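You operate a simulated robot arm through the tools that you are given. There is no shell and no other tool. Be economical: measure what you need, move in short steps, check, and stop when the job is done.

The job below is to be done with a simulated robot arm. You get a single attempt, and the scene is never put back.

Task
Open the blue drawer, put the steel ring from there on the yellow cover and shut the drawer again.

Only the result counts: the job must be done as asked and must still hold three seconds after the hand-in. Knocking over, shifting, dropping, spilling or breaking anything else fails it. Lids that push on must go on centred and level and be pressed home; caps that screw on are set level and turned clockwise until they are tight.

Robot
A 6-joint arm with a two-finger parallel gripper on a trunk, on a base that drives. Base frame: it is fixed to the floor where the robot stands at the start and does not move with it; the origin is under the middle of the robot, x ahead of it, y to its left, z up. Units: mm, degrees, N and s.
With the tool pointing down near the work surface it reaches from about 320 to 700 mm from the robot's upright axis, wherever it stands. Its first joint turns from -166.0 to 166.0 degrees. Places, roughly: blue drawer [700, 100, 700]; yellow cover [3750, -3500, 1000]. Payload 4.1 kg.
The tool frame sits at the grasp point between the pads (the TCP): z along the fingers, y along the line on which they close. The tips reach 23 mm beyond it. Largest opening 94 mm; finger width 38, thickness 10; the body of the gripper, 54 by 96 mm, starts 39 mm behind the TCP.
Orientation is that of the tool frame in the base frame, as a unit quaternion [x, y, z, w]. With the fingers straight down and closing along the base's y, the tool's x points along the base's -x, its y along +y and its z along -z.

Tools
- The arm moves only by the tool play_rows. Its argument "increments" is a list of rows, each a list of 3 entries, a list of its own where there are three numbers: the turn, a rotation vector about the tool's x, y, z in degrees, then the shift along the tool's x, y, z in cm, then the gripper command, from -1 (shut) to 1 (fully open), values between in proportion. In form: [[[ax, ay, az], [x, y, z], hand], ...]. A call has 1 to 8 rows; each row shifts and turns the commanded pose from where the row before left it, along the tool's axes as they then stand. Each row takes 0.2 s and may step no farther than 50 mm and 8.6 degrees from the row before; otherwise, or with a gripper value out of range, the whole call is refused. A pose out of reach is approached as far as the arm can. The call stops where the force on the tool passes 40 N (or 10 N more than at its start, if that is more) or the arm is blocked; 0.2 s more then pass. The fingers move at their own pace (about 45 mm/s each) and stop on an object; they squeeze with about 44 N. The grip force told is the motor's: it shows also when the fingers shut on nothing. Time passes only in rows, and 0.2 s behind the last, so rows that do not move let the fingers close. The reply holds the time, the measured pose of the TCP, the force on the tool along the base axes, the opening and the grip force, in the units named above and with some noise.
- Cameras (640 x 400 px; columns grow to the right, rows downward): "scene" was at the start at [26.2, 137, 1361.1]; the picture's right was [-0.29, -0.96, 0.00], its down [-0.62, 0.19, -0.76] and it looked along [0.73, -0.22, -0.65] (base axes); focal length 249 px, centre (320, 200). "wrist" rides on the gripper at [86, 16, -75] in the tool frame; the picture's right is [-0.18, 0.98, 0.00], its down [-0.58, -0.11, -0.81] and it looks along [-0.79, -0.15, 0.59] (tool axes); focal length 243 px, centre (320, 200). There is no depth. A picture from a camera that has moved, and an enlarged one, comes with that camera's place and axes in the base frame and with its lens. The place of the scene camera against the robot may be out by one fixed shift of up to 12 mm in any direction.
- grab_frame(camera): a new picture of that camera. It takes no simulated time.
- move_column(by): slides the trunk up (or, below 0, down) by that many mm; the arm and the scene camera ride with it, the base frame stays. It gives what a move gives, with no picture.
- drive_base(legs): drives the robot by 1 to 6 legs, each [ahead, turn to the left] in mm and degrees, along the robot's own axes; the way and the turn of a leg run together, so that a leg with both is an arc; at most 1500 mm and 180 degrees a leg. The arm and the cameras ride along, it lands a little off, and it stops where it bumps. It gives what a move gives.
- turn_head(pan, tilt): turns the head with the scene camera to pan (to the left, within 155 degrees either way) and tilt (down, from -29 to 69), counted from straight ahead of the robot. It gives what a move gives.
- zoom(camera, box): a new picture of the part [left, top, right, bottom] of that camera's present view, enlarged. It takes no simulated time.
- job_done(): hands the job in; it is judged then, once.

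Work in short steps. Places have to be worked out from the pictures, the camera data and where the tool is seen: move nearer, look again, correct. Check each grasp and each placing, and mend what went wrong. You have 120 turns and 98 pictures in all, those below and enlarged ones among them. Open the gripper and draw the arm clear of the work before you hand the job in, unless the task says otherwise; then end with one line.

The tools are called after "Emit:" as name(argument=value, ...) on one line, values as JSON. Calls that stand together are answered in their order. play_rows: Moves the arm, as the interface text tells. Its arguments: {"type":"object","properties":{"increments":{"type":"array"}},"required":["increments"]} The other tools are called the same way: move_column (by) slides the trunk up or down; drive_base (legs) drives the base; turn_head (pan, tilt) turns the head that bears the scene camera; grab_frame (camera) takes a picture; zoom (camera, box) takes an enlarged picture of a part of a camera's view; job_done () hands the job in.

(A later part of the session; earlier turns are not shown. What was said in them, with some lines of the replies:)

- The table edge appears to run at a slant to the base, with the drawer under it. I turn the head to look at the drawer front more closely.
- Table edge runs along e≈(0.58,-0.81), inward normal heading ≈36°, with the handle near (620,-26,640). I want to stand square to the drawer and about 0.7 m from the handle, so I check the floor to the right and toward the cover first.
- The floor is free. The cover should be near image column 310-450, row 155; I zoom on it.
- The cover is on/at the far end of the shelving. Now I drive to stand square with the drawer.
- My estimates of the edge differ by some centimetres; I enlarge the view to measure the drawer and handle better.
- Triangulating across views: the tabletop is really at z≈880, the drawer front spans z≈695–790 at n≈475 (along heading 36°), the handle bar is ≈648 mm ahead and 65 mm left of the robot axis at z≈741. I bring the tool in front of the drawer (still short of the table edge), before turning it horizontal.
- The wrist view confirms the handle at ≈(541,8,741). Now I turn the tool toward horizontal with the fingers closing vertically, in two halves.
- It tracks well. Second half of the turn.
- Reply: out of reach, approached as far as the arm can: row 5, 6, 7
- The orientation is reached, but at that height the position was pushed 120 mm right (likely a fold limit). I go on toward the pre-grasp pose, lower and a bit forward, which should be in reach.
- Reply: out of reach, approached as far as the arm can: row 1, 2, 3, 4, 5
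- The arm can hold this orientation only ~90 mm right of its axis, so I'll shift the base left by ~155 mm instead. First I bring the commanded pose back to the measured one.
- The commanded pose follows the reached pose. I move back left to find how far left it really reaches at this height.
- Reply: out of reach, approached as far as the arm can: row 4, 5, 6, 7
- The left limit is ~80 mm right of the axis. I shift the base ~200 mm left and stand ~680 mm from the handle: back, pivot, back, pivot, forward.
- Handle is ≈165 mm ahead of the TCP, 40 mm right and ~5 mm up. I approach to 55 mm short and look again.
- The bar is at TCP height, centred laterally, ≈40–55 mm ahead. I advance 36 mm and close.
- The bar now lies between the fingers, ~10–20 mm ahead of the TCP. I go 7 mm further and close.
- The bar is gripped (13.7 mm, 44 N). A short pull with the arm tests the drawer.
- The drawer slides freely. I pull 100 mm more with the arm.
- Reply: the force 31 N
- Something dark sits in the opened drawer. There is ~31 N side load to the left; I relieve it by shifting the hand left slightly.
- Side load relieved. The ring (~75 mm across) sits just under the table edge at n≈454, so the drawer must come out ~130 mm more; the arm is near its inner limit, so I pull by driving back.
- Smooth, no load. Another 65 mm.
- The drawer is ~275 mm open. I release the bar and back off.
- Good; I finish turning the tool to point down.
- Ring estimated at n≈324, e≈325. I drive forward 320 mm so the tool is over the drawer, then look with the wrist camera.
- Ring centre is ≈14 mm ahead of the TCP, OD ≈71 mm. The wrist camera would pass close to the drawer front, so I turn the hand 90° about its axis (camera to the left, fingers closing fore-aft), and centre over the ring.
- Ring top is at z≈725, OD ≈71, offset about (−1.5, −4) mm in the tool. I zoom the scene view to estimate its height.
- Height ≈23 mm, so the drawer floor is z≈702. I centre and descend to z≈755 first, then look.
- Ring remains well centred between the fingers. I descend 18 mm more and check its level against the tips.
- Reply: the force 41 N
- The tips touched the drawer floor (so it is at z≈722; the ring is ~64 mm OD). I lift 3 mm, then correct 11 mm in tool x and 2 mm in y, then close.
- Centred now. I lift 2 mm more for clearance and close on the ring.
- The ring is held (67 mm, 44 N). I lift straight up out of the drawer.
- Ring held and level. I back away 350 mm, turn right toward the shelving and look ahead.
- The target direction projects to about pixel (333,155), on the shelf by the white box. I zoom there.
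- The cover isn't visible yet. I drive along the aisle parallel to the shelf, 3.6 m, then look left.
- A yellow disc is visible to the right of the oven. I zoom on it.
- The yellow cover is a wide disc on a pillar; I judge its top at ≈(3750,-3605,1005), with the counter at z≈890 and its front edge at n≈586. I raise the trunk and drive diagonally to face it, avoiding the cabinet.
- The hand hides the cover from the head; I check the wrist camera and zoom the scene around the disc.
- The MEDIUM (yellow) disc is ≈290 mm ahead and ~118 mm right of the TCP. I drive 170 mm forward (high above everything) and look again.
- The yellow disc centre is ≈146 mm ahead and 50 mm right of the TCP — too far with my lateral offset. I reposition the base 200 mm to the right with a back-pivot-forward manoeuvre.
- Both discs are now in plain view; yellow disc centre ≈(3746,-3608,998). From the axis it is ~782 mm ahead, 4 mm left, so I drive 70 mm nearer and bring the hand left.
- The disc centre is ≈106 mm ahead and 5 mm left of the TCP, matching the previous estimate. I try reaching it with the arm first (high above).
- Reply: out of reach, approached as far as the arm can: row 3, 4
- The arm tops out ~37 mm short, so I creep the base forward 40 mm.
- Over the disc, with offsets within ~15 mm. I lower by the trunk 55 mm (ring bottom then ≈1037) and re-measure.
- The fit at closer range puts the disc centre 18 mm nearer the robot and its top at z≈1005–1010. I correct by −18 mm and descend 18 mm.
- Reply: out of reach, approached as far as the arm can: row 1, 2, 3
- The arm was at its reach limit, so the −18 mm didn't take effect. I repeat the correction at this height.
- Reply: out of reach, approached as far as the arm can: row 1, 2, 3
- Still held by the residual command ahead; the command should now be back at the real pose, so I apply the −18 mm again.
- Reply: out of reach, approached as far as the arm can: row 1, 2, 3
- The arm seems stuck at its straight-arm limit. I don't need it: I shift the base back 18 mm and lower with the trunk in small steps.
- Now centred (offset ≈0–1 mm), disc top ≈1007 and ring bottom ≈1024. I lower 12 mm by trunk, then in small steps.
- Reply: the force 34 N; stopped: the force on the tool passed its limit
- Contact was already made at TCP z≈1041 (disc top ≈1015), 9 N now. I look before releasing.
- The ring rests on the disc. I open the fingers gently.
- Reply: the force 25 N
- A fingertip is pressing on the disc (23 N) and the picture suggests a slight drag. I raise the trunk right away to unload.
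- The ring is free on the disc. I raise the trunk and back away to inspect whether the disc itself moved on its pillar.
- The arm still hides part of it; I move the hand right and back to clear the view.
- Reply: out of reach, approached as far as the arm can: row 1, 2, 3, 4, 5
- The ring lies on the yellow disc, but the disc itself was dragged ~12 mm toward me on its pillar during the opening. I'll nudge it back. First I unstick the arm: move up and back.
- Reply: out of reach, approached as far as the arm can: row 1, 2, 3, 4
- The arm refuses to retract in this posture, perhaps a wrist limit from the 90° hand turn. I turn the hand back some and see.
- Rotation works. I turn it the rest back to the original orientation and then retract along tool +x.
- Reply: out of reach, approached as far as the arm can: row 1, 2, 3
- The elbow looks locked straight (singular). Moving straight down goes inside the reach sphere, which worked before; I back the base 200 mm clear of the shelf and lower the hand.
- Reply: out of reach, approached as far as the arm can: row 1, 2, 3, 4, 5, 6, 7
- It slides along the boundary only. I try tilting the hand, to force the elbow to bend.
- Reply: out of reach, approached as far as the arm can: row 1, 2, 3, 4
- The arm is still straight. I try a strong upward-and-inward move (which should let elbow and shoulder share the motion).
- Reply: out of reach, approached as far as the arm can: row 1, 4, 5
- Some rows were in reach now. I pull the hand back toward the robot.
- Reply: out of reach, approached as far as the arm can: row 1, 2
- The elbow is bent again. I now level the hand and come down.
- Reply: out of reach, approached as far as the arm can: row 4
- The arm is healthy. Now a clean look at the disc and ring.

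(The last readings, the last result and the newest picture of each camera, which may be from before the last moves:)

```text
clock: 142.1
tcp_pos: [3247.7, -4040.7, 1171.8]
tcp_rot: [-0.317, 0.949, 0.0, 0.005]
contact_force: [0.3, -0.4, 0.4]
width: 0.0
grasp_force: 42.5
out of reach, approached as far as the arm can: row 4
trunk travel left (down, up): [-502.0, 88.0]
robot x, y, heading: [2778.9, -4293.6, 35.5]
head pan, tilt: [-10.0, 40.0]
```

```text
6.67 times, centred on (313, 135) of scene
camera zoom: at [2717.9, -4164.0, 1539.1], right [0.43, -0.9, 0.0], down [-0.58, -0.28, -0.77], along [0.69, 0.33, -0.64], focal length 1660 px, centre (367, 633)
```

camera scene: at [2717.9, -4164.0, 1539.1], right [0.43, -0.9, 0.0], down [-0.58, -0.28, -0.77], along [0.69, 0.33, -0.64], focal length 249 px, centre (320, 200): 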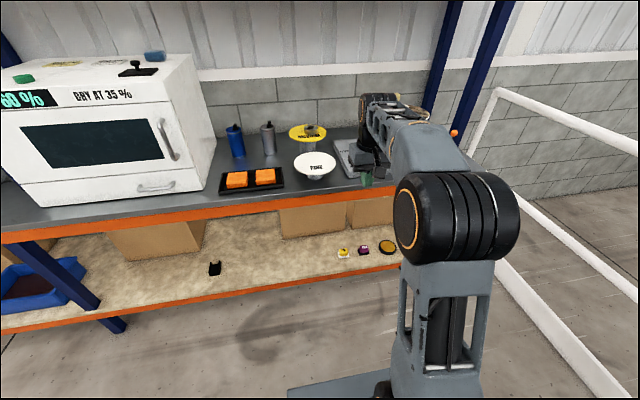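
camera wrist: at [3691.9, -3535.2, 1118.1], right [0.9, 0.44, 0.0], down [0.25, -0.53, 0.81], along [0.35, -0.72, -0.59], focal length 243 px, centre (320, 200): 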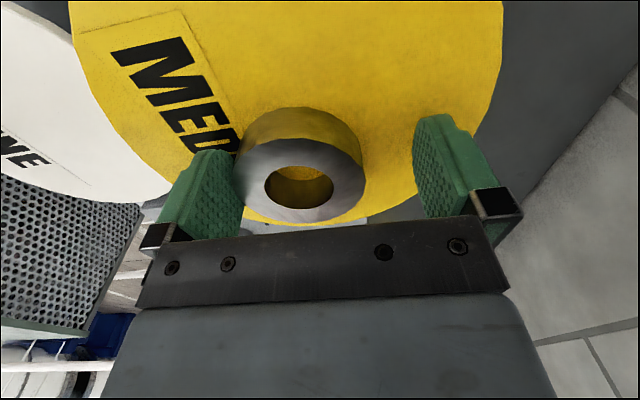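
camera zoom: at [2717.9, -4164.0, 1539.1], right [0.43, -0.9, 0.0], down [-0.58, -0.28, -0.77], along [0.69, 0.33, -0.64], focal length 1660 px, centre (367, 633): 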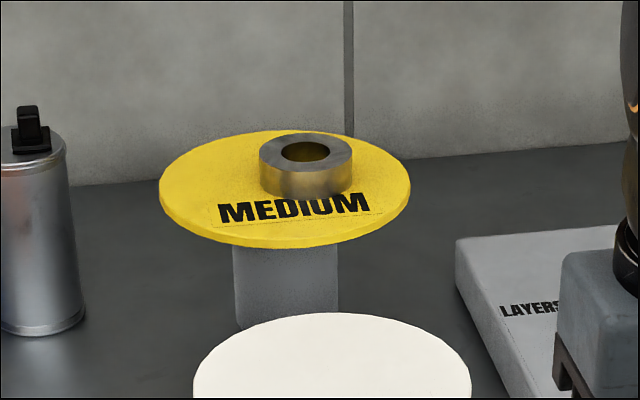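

Ring sits level on the disc (≈16 mm right, 12 mm beyond its centre). To restore the disc I'll push its near rim gently back ~12 mm with closed fingers. First drive 430 mm in, high above the counter.

Emit:
drive_base(legs=[[430, 0]])

Emit:
play_rows(increments=[[[0, 0, 0], [-0.5, 2.8, 1.5], -1], [[0, 0, 0], [-0.5, 2.8, 1.5], -1], [[0, 0, 0], [-0.5, 2.8, 1.5], -1], [[0, 0, 0], [0, 0, 0], -1]])

Emit:
grab_frame(camera="wrist")

Emit:
grab_frame(camera="scene")

```text
clock: 144.8
tcp_pos: [3610.2, -3791.2, 1172.3]
tcp_rot: [-0.311, 0.95, 0.002, 0.004]
contact_force: [-0.2, 0.2, 1.2]
width: 0.0
grasp_force: 42.5
trunk travel left (down, up): [-502.0, 88.0]
robot x, y, heading: [3137.7, -4041.8, 34.9]
head pan, tilt: [-10.0, 40.0]
```

```text
clock: 145.8
tcp_pos: [3573.4, -3713.2, 1125.5]
tcp_rot: [-0.311, 0.95, 0.0, 0.005]
contact_force: [0.1, 0.1, 0.2]
width: 0.0
grasp_force: 42.0
trunk travel left (down, up): [-502.0, 88.0]
robot x, y, heading: [3144.3, -4041.4, 34.9]
head pan, tilt: [-10.0, 40.0]
```

```text
28 pictures are left
camera wrist: at [3493.4, -3751.9, 1199.3], right [-0.43, 0.9, 0.0], down [0.53, 0.25, 0.81], along [0.73, 0.35, -0.58], focal length 243 px, centre (320, 200)
```

wrist: 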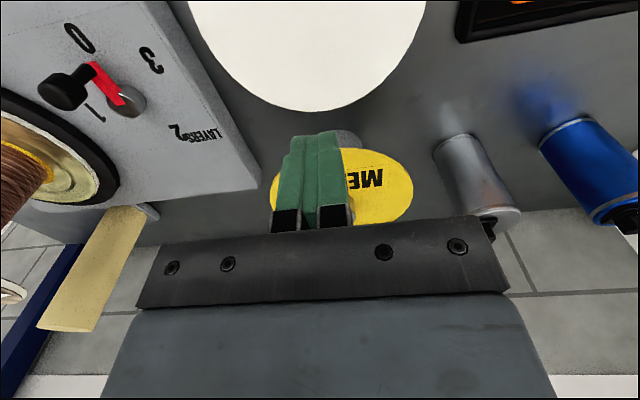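

```text
27 pictures are left
camera scene: at [3078.3, -3910.1, 1539.1], right [0.42, -0.91, 0.0], down [-0.58, -0.27, -0.77], along [0.7, 0.32, -0.64], focal length 249 px, centre (320, 200)
```

scene: 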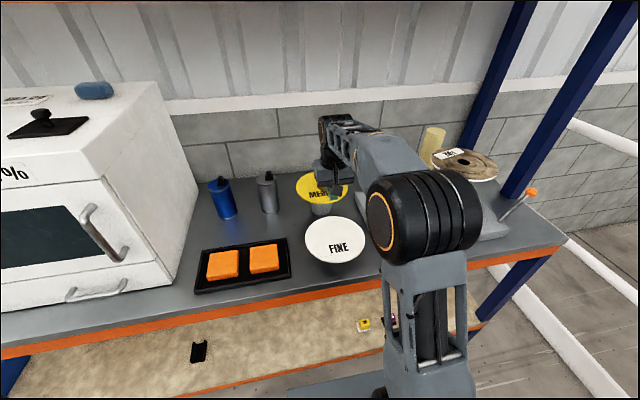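

Laterally aligned with the disc. I move 20 mm forward and lower to z≈1055 and check heights against both discs.

Emit:
play_rows(increments=[[[0, 0, 0], [-1, 0, 2.3], -1], [[0, 0, 0], [-1, 0, 2.3], -1], [[0, 0, 0], [0, 0, 2.4], -1], [[0, 0, 0], [0, 0, 0], -1]])

Emit:
grab_frame(camera="wrist")

Emit:
zoom(camera="scene", box=[270, 140, 398, 220])

```text
clock: 146.8
tcp_pos: [3590.0, -3703.6, 1056.0]
tcp_rot: [-0.312, 0.95, 0.001, 0.005]
contact_force: [0.2, -0.3, 0.1]
width: 0.0
grasp_force: 42.9
trunk travel left (down, up): [-502.0, 88.0]
robot x, y, heading: [3138.3, -4041.8, 34.8]
head pan, tilt: [-10.0, 40.0]
```

```text
26 pictures are left
camera wrist: at [3510.0, -3743.2, 1129.9], right [-0.43, 0.9, 0.0], down [0.53, 0.25, 0.81], along [0.73, 0.35, -0.58], focal length 243 px, centre (320, 200)
```

wrist: 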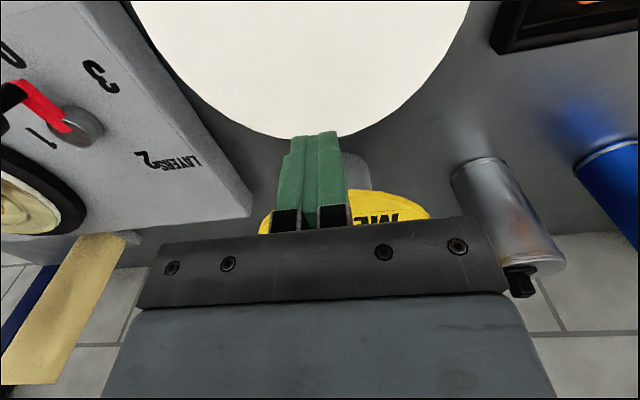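

```text
5.00 times, centred on (334, 180) of scene
camera zoom: at [3078.4, -3910.2, 1539.1], right [0.42, -0.91, 0.0], down [-0.58, -0.27, -0.77], along [0.69, 0.32, -0.64], focal length 1245 px, centre (250, 300)
```

zoom: 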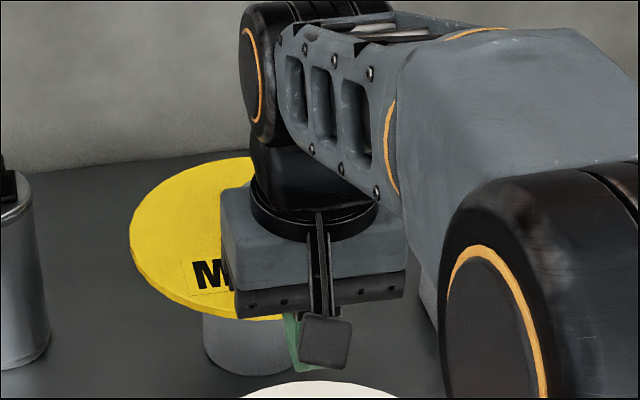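

Near rim is ≈60 mm ahead of the TCP, so finger contact after ≈41 mm. I advance 25 mm, lower to z≈1027, then look.

Emit:
play_rows(increments=[[[0, 0, 0], [-1.2, 0, 0], -1], [[0, 0, 0], [-1.3, 0, 0], -1], [[0, 0, 0], [0, 0, 1.0], -1], [[0, 0, 0], [0, 0, 1.0], -1], [[0, 0, 0], [0, 0, 0.9], -1], [[0, 0, 0], [0, 0, 0], -1]])

Emit:
grab_frame(camera="wrist")

```text
clock: 148.2
tcp_pos: [3608.1, -3688.1, 1028.4]
tcp_rot: [-0.311, 0.95, 0.0, 0.004]
contact_force: [0.3, 0.1, 1.3]
width: 0.0
grasp_force: 42.2
trunk travel left (down, up): [-502.0, 88.0]
robot x, y, heading: [3138.4, -4044.0, 34.9]
head pan, tilt: [-10.0, 40.0]
```

```text
24 pictures are left
camera wrist: at [3529.8, -3726.8, 1102.2], right [-0.43, 0.9, 0.0], down [0.53, 0.25, 0.81], along [0.73, 0.35, -0.59], focal length 243 px, centre (320, 200)
```

wrist: 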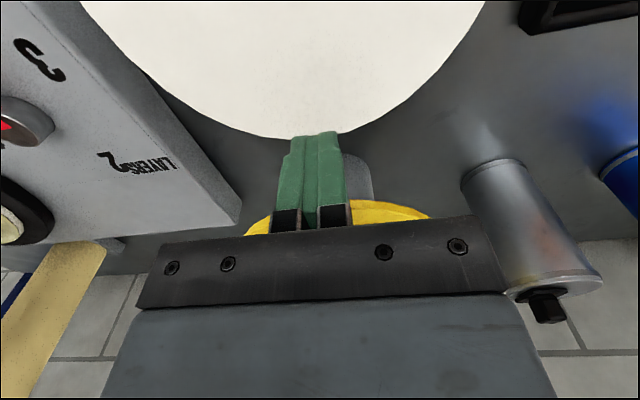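

Rim ≈13 mm beyond the finger front. I advance 12 mm slowly and check force and picture.

Emit:
play_rows(increments=[[[0, 0, 0], [-0.4, 0, 0], -1], [[0, 0, 0], [-0.4, 0, 0], -1], [[0, 0, 0], [-0.4, 0, 0], -1], [[0, 0, 0], [0, 0, 0], -1]])

Emit:
zoom(camera="wrist", box=[220, 110, 460, 260])

```text
clock: 149.2
tcp_pos: [3618.0, -3680.7, 1027.1]
tcp_rot: [-0.311, 0.95, 0.0, 0.004]
contact_force: [0.3, 0.0, 0.5]
width: 0.2
grasp_force: 42.6
trunk travel left (down, up): [-502.0, 88.0]
robot x, y, heading: [3144.9, -4045.6, 35.1]
head pan, tilt: [-10.0, 40.0]
```

```text
2.67 times, centred on (340, 185) of wrist
camera zoom: at [3539.6, -3719.3, 1101.8], right [-0.43, 0.9, 0.0], down [0.53, 0.25, 0.81], along [0.73, 0.35, -0.58], focal length 647 px, centre (267, 240)
```

zoom: 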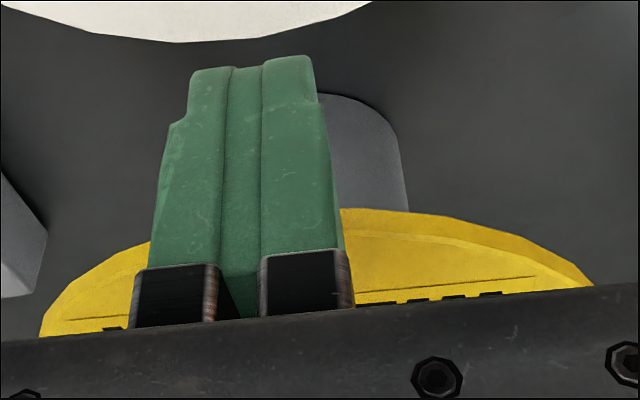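

No contact force yet. I creep on in 4 mm steps watching the force.

Emit:
play_rows(increments=[[[0, 0, 0], [-0.2, 0, 0], -1], [[0, 0, 0], [-0.2, 0, 0], -1]])

Emit:
play_rows(increments=[[[0, 0, 0], [-0.2, 0, 0], -1], [[0, 0, 0], [-0.2, 0, 0], -1]])

Emit:
zoom(camera="wrist", box=[220, 110, 460, 260])

```text
clock: 149.8
tcp_pos: [3621.7, -3679.5, 1028.7]
tcp_rot: [-0.312, 0.95, 0.001, 0.004]
contact_force: [0.9, -0.4, 0.8]
width: 0.0
grasp_force: 42.7
trunk travel left (down, up): [-502.0, 88.0]
robot x, y, heading: [3139.3, -4043.1, 34.9]
head pan, tilt: [-10.0, 40.0]
```

```text
clock: 150.4
tcp_pos: [3625.5, -3675.5, 1028.9]
tcp_rot: [-0.312, 0.95, 0.001, 0.005]
contact_force: [1.3, 0.1, 0.7]
width: 0.1
grasp_force: 42.4
trunk travel left (down, up): [-502.0, 88.0]
robot x, y, heading: [3139.6, -4041.8, 34.9]
head pan, tilt: [-10.0, 40.0]
```

```text
2.67 times, centred on (340, 185) of wrist
camera zoom: at [3546.4, -3714.6, 1102.5], right [-0.43, 0.9, 0.0], down [0.53, 0.25, 0.81], along [0.73, 0.35, -0.58], focal length 647 px, centre (267, 240)
```

zoom: 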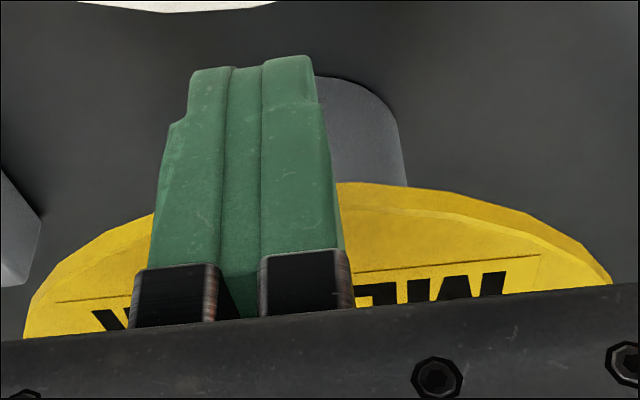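

Rim is now at the finger front (≈19–20 mm ahead of TCP). I push 12 mm in 2 mm rows.

Emit:
play_rows(increments=[[[0, 0, 0], [-0.2, 0, 0], -1], [[0, 0, 0], [-0.2, 0, 0], -1], [[0, 0, 0], [-0.2, 0, 0], -1], [[0, 0, 0], [-0.2, 0, 0], -1], [[0, 0, 0], [-0.2, 0, 0], -1], [[0, 0, 0], [-0.2, 0, 0], -1]])

Emit:
zoom(camera="wrist", box=[220, 110, 460, 260])

```text
clock: 151.8
tcp_pos: [3634.9, -3668.5, 1029.1]
tcp_rot: [-0.312, 0.95, 0.001, 0.004]
contact_force: [-0.8, -0.2, 0.1]
width: 0.1
grasp_force: 42.4
trunk travel left (down, up): [-502.0, 88.0]
robot x, y, heading: [3140.0, -4043.9, 34.8]
head pan, tilt: [-10.0, 40.0]
```

```text
2.67 times, centred on (340, 185) of wrist
camera zoom: at [3555.5, -3707.5, 1102.8], right [-0.43, 0.9, 0.0], down [0.53, 0.25, 0.81], along [0.73, 0.35, -0.58], focal length 647 px, centre (267, 240)
```

zoom: 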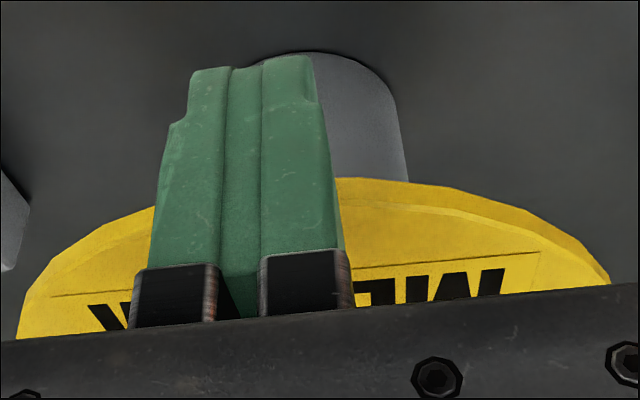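

The disc moved back ≈10 mm with the fingers. That is enough; I retreat 30 mm, rise, and look at the result.

Emit:
play_rows(increments=[[[0, 0, 0], [1, 0, 0], -1], [[0, 0, 0], [1.5, 0, 0], -1], [[0, 0, 0], [0.5, 0, -2], -1], [[0, 0, 0], [0, 0, -4], -1], [[0, 0, 0], [0, 0, -4], -1], [[0, 0, 0], [0, 0, -4], -1], [[0, 0, 0], [2, 0, 0], -1]])

Emit:
drive_base(legs=[[-360, 0]])

Emit:
zoom(camera="scene", box=[250, 105, 362, 175])

```text
clock: 153.4
tcp_pos: [3595.0, -3699.4, 1168.8]
tcp_rot: [-0.311, 0.95, 0.002, 0.005]
contact_force: [0.9, 0.1, -1.2]
width: 0.0
grasp_force: 42.7
trunk travel left (down, up): [-502.0, 88.0]
robot x, y, heading: [3139.9, -4044.2, 35.2]
head pan, tilt: [-10.0, 40.0]
```

```text
clock: 155.7
tcp_pos: [3303.8, -3901.4, 1168.3]
tcp_rot: [-0.311, 0.95, 0.0, 0.005]
contact_force: [0.3, -0.4, -0.3]
width: 0.2
grasp_force: 42.3
trunk travel left (down, up): [-502.0, 88.0]
robot x, y, heading: [2853.7, -4248.1, 34.8]
head pan, tilt: [-10.0, 40.0]
```

```text
5.71 times, centred on (306, 140) of scene
camera zoom: at [2787.2, -4113.3, 1539.1], right [0.42, -0.91, 0.0], down [-0.58, -0.27, -0.77], along [0.69, 0.32, -0.64], focal length 1423 px, centre (400, 543)
```

zoom: 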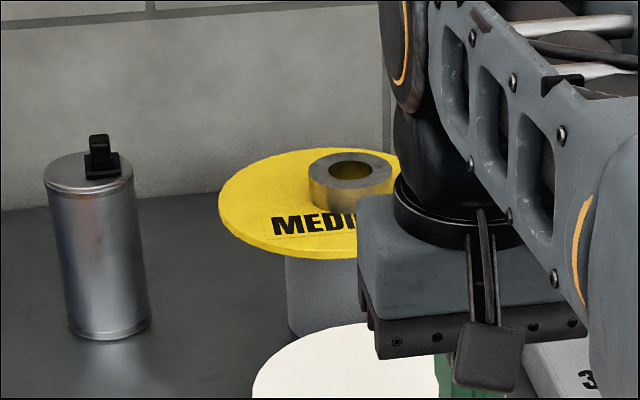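

The ring is still in place on the cover. Now back to the drawer: drive along the aisle to face it, ~0.65 m in front of its face, then lower the trunk.

Emit:
drive_base(legs=[[0, 95.1], [1500, 0], [1500, 0], [1500, 0], [383, 0], [0, -93.9]])

Emit:
turn_head(pan=0, tilt=40)

Emit:
grab_frame(camera="scene")

```text
clock: 186.7
tcp_pos: [337.7, -151.0, 1167.1]
tcp_rot: [-0.297, 0.955, 0.002, 0.005]
contact_force: [-0.1, 0.3, 0.3]
width: 0.1
grasp_force: 42.8
trunk travel left (down, up): [-502.0, 88.0]
robot x, y, heading: [-128.0, -484.3, 33.1]
head pan, tilt: [-10.0, 40.0]
```

```text
clock: 187.4
tcp_pos: [338.3, -151.2, 1166.3]
tcp_rot: [-0.297, 0.955, 0.0, 0.004]
contact_force: [-0.1, -0.2, 0.3]
width: 0.0
grasp_force: 42.3
trunk travel left (down, up): [-502.0, 88.0]
robot x, y, heading: [-126.4, -483.8, 33.1]
head pan, tilt: [0.0, 40.0]
```

```text
19 pictures are left
camera scene: at [-191.3, -333.4, 1539.1], right [0.55, -0.84, 0.0], down [-0.54, -0.35, -0.77], along [0.64, 0.42, -0.64], focal length 249 px, centre (320, 200)
```

scene: 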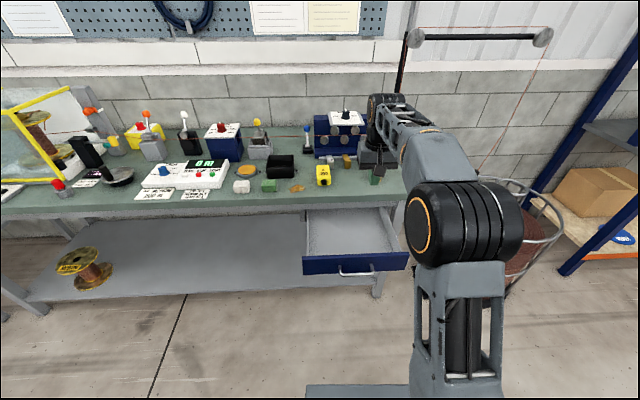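

I'm ~75 mm too far right. I fix the heading, back 200 mm, lower the trunk, and shift the hand left with the arm.

Emit:
drive_base(legs=[[0, 2.9], [-200, 0]])

Emit:
move_column(by=-177)

Emit:
play_rows(increments=[[[0, 0, 0], [0, 3, 3], -1], [[0, 0, 0], [0, 3, 3], -1], [[0, 0, 0], [0, 3, 3], -1], [[0, 0, 0], [0, 0, 4], -1], [[0, 0, 0], [0, 0, 4], -1], [[0, -8.5, 0], [0, 0, 0], -1], [[0, -8.5, 0], [0, 0, 0], -1], [[0, -8.5, 0], [0, 0, 0], -1]])

```text
clock: 189.4
tcp_pos: [158.0, -247.0, 1167.4]
tcp_rot: [-0.321, 0.947, 0.0, 0.004]
contact_force: [0.6, 0.7, 0.9]
width: 0.1
grasp_force: 42.6
trunk travel left (down, up): [-502.0, 88.0]
robot x, y, heading: [-284.8, -598.4, 36.1]
head pan, tilt: [0.0, 40.0]
```

```text
clock: 191.4
tcp_pos: [159.0, -246.9, 990.4]
tcp_rot: [-0.321, 0.947, 0.001, 0.005]
contact_force: [-0.1, -1.0, -0.1]
width: 0.0
grasp_force: 42.3
trunk travel left (down, up): [-325.0, 265.0]
robot x, y, heading: [-286.9, -596.9, 36.2]
head pan, tilt: [0.0, 40.0]
```

```text
clock: 193.2
tcp_pos: [104.8, -175.1, 820.7]
tcp_rot: [-0.313, 0.923, 0.073, 0.213]
contact_force: [0.7, 0.4, -0.1]
width: 0.0
grasp_force: 42.4
trunk travel left (down, up): [-325.0, 265.0]
robot x, y, heading: [-290.5, -601.0, 36.1]
head pan, tilt: [0.0, 40.0]
```

Good. I tilt the hand to ~50° (tips forward) and lower the tips to mid-face height (z≈745).

Emit:
play_rows(increments=[[[0, -8.3, 0], [0, 0, 0], -1], [[0, -8.3, 0], [0, 0, 0], -1], [[0, -8.3, 0], [0, 0, 0], -1], [[0, 0, 0], [2.3, 0, 1.93], -1], [[0, 0, 0], [2.3, 0, 1.93], -1], [[0, 0, 0], [0, 0, 0], -1]])

Emit:
grab_frame(camera="scene")

```text
clock: 194.6
tcp_pos: [105.9, -178.9, 761.0]
tcp_rot: [-0.291, 0.868, 0.12, 0.385]
contact_force: [-0.3, -0.1, 0.6]
width: 0.1
grasp_force: 42.5
out of reach, approached as far as the arm can: row 3
trunk travel left (down, up): [-325.0, 265.0]
robot x, y, heading: [-287.5, -600.2, 35.9]
head pan, tilt: [0.0, 40.0]
```

```text
18 pictures are left
camera scene: at [-361.6, -455.4, 1362.1], right [0.59, -0.81, 0.0], down [-0.52, -0.38, -0.77], along [0.62, 0.45, -0.64], focal length 249 px, centre (320, 200)
```

scene: 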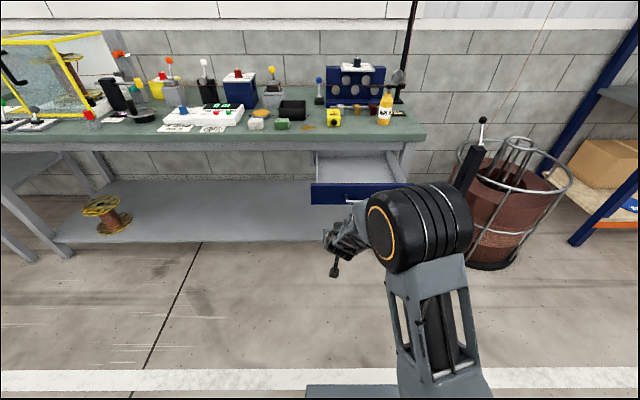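

Hand at e≈207, left of the handle, tips at n≈−3; the drawer face is at n≈198. I drive 170 mm forward and check.

Emit:
drive_base(legs=[[170, 0]])

Emit:
grab_frame(camera="wrist")

Emit:
zoom(camera="scene", box=[260, 140, 460, 265])

```text
clock: 196.1
tcp_pos: [241.3, -79.0, 761.5]
tcp_rot: [-0.29, 0.868, 0.12, 0.386]
contact_force: [0.3, 0.8, 0.2]
width: 0.0
grasp_force: 42.8
trunk travel left (down, up): [-325.0, 265.0]
robot x, y, heading: [-153.0, -499.9, 36.4]
head pan, tilt: [0.0, 40.0]
```

```text
17 pictures are left
camera wrist: at [141.6, -134.9, 746.5], right [-0.49, 0.86, 0.12], down [-0.11, -0.2, 0.97], along [0.87, 0.46, 0.19], focal length 243 px, centre (320, 200)
```

wrist: 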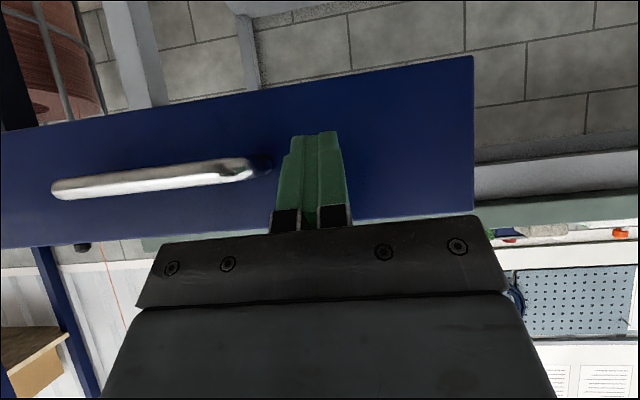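

```text
3.20 times, centred on (360, 202) of scene
camera zoom: at [-225.6, -356.6, 1362.1], right [0.59, -0.81, 0.0], down [-0.52, -0.38, -0.77], along [0.62, 0.45, -0.64], focal length 797 px, centre (192, 192)
```

zoom: 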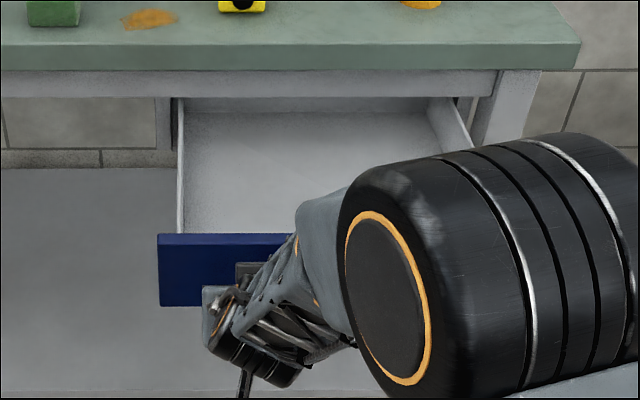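

Fingers face the drawer front just left of the handle. I drive 120 mm to start pushing it in.

Emit:
drive_base(legs=[[120, 0]])

Emit:
grab_frame(camera="wrist")

```text
clock: 197.3
tcp_pos: [334.5, -9.5, 760.3]
tcp_rot: [-0.292, 0.867, 0.12, 0.385]
contact_force: [-0.9, 0.1, -0.4]
width: 0.0
grasp_force: 42.5
trunk travel left (down, up): [-325.0, 265.0]
robot x, y, heading: [-57.2, -433.4, 36.2]
head pan, tilt: [0.0, 40.0]
```

```text
15 pictures are left
camera wrist: at [234.5, -65.6, 746.5], right [-0.49, 0.86, 0.12], down [-0.11, -0.2, 0.97], along [0.86, 0.46, 0.19], focal length 243 px, centre (320, 200)
```

wrist: 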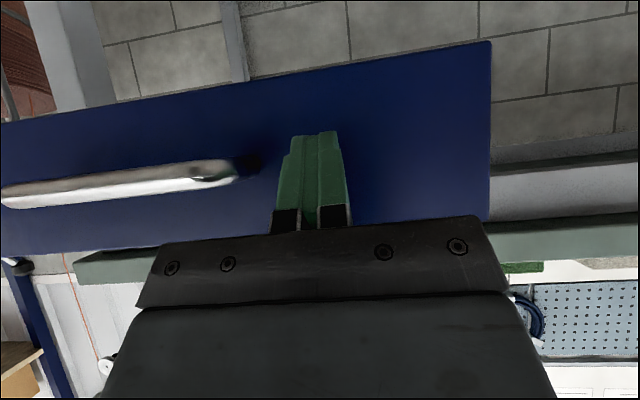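

The drawer slides in with the hand. Another 140 mm.

Emit:
drive_base(legs=[[140, 0]])

Emit:
grab_frame(camera="scene")

```text
clock: 198.6
tcp_pos: [448.7, 71.8, 761.1]
tcp_rot: [-0.291, 0.867, 0.12, 0.386]
contact_force: [0.1, 0.5, 1.4]
width: 0.0
grasp_force: 42.1
trunk travel left (down, up): [-325.0, 265.0]
robot x, y, heading: [54.7, -348.2, 35.9]
head pan, tilt: [0.0, 40.0]
```

```text
14 pictures are left
camera scene: at [-19.1, -205.8, 1362.1], right [0.59, -0.81, 0.0], down [-0.52, -0.38, -0.77], along [0.62, 0.45, -0.64], focal length 249 px, centre (320, 200)
```

scene: 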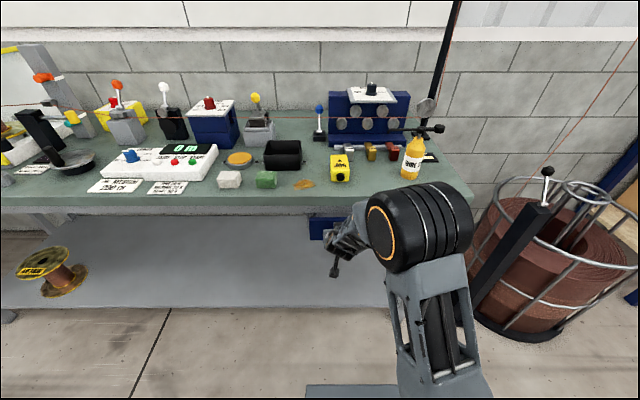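

About 50 mm remains. I push the rest with the arm (force-guarded), first 40 mm.

Emit:
play_rows(increments=[[[0, 0, 0], [-0.54, 0, 0.59], -1], [[0, 0, 0], [-0.54, 0, 0.59], -1], [[0, 0, 0], [-0.54, 0, 0.59], -1], [[0, 0, 0], [-0.54, 0, 0.59], -1], [[0, 0, 0], [-0.54, 0, 0.59], -1]])

Emit:
play_rows(increments=[[[0, 0, 0], [-0.27, 0, 0.3], -1], [[0, 0, 0], [-0.27, 0, 0.3], -1], [[0, 0, 0], [-0.27, 0, 0.3], -1], [[0, 0, 0], [-0.27, 0, 0.3], -1], [[0, 0, 0], [-0.27, 0, 0.3], -1], [[0, 0, 0], [-0.27, 0, 0.3], -1]])

Emit:
grab_frame(camera="wrist")

```text
clock: 199.8
tcp_pos: [478.5, 95.1, 761.5]
tcp_rot: [-0.29, 0.868, 0.119, 0.385]
contact_force: [-10.0, -7.8, 1.9]
width: 0.0
grasp_force: 42.4
trunk travel left (down, up): [-325.0, 265.0]
robot x, y, heading: [54.2, -346.7, 36.3]
head pan, tilt: [0.0, 40.0]
```

```text
clock: 200.3
tcp_pos: [478.6, 95.3, 758.9]
tcp_rot: [-0.293, 0.868, 0.119, 0.382]
contact_force: [-14.5, -12.6, 7.0]
width: 0.1
grasp_force: 42.9
trunk travel left (down, up): [-325.0, 265.0]
robot x, y, heading: [54.4, -352.3, 36.4]
head pan, tilt: [0.0, 40.0]
stopped in row 2: the force on the tool passed its limit (the readings are from after the stop); the commanded pose is now the measured one
```

```text
13 pictures are left
camera wrist: at [378.6, 40.3, 745.9], right [-0.49, 0.86, 0.12], down [-0.1, -0.19, 0.98], along [0.87, 0.47, 0.18], focal length 243 px, centre (320, 200)
```

wrist: 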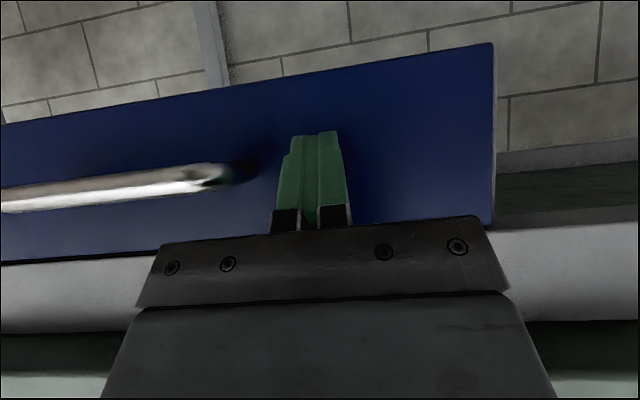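

A firm stop at tip n≈460, likely closed. I back off and compare with the initial view.

Emit:
play_rows(increments=[[[0, 0, 0], [1.34, 0, -1.48], -1], [[0, 0, 0], [1.34, 0, -1.48], -1], [[0, 0, 0], [1.34, 0, -1.48], -1]])

Emit:
drive_base(legs=[[-320, 0]])

Emit:
zoom(camera="scene", box=[260, 120, 460, 245])

Emit:
grab_frame(camera="wrist")

```text
clock: 201.1
tcp_pos: [431.6, 61.2, 758.5]
tcp_rot: [-0.293, 0.868, 0.12, 0.382]
contact_force: [-0.7, -1.2, 0.4]
width: 0.0
grasp_force: 42.6
trunk travel left (down, up): [-325.0, 265.0]
robot x, y, heading: [48.2, -352.1, 36.4]
head pan, tilt: [0.0, 40.0]
```

```text
clock: 203.2
tcp_pos: [163.8, -131.9, 758.7]
tcp_rot: [-0.294, 0.868, 0.12, 0.382]
contact_force: [-0.1, -0.1, 0.3]
width: 0.3
grasp_force: 42.1
trunk travel left (down, up): [-325.0, 265.0]
robot x, y, heading: [-213.3, -548.9, 36.5]
head pan, tilt: [0.0, 40.0]
```

```text
3.20 times, centred on (360, 182) of scene
camera zoom: at [-285.6, -401.3, 1362.1], right [0.59, -0.8, 0.0], down [-0.52, -0.38, -0.77], along [0.62, 0.45, -0.64], focal length 797 px, centre (192, 256)
```

zoom: 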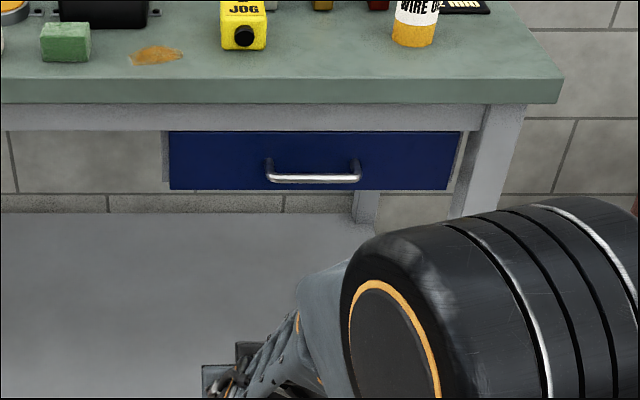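

```text
11 pictures are left
camera wrist: at [64.5, -188.0, 745.5], right [-0.49, 0.86, 0.12], down [-0.1, -0.19, 0.98], along [0.86, 0.47, 0.18], focal length 243 px, centre (320, 200)
```

wrist: 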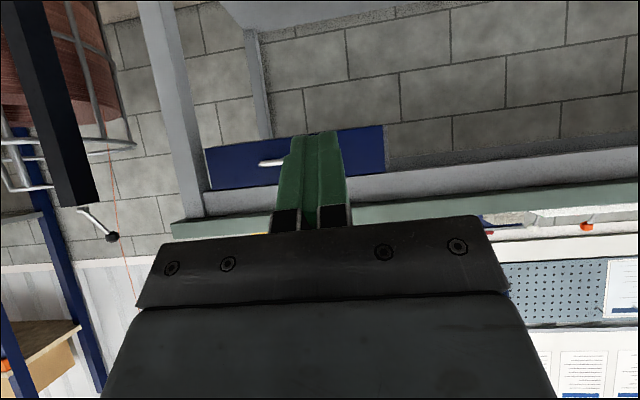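

The drawer front is back flush (computed n≈474, as at the start). The hand is clear of everything; I open the gripper.

Emit:
play_rows(increments=[[[0, 0, 0], [0, 0, 0], 1], [[0, 0, 0], [0, 0, 0], 1], [[0, 0, 0], [0, 0, 0], 1], [[0, 0, 0], [0, 0, 0], 1], [[0, 0, 0], [0, 0, 0], 1]])

```text
clock: 204.4
tcp_pos: [164.1, -132.8, 759.7]
tcp_rot: [-0.295, 0.868, 0.12, 0.382]
contact_force: [-0.1, -0.5, -0.1]
width: 93.8
grasp_force: 0.0
trunk travel left (down, up): [-325.0, 265.0]
robot x, y, heading: [-209.8, -547.7, 36.1]
head pan, tilt: [0.0, 40.0]
```

Ring is on the yellow cover, the drawer is shut, the gripper is open and the arm is clear. I hand in.

Emit:
job_done()

```text
The job is handed in.
```

I put the steel ring on the yellow cover, shut the blue drawer and handed the job in, but the cover did not stay perfectly still. When I opened the gripper over it, a fingertip dragged the cover about 12 mm towards the robot on its pillar. I pushed it back about 10 mm, so it may sit a couple of millimetres off where it started. The ring lies flat, but about 20 mm off the cover's centre.
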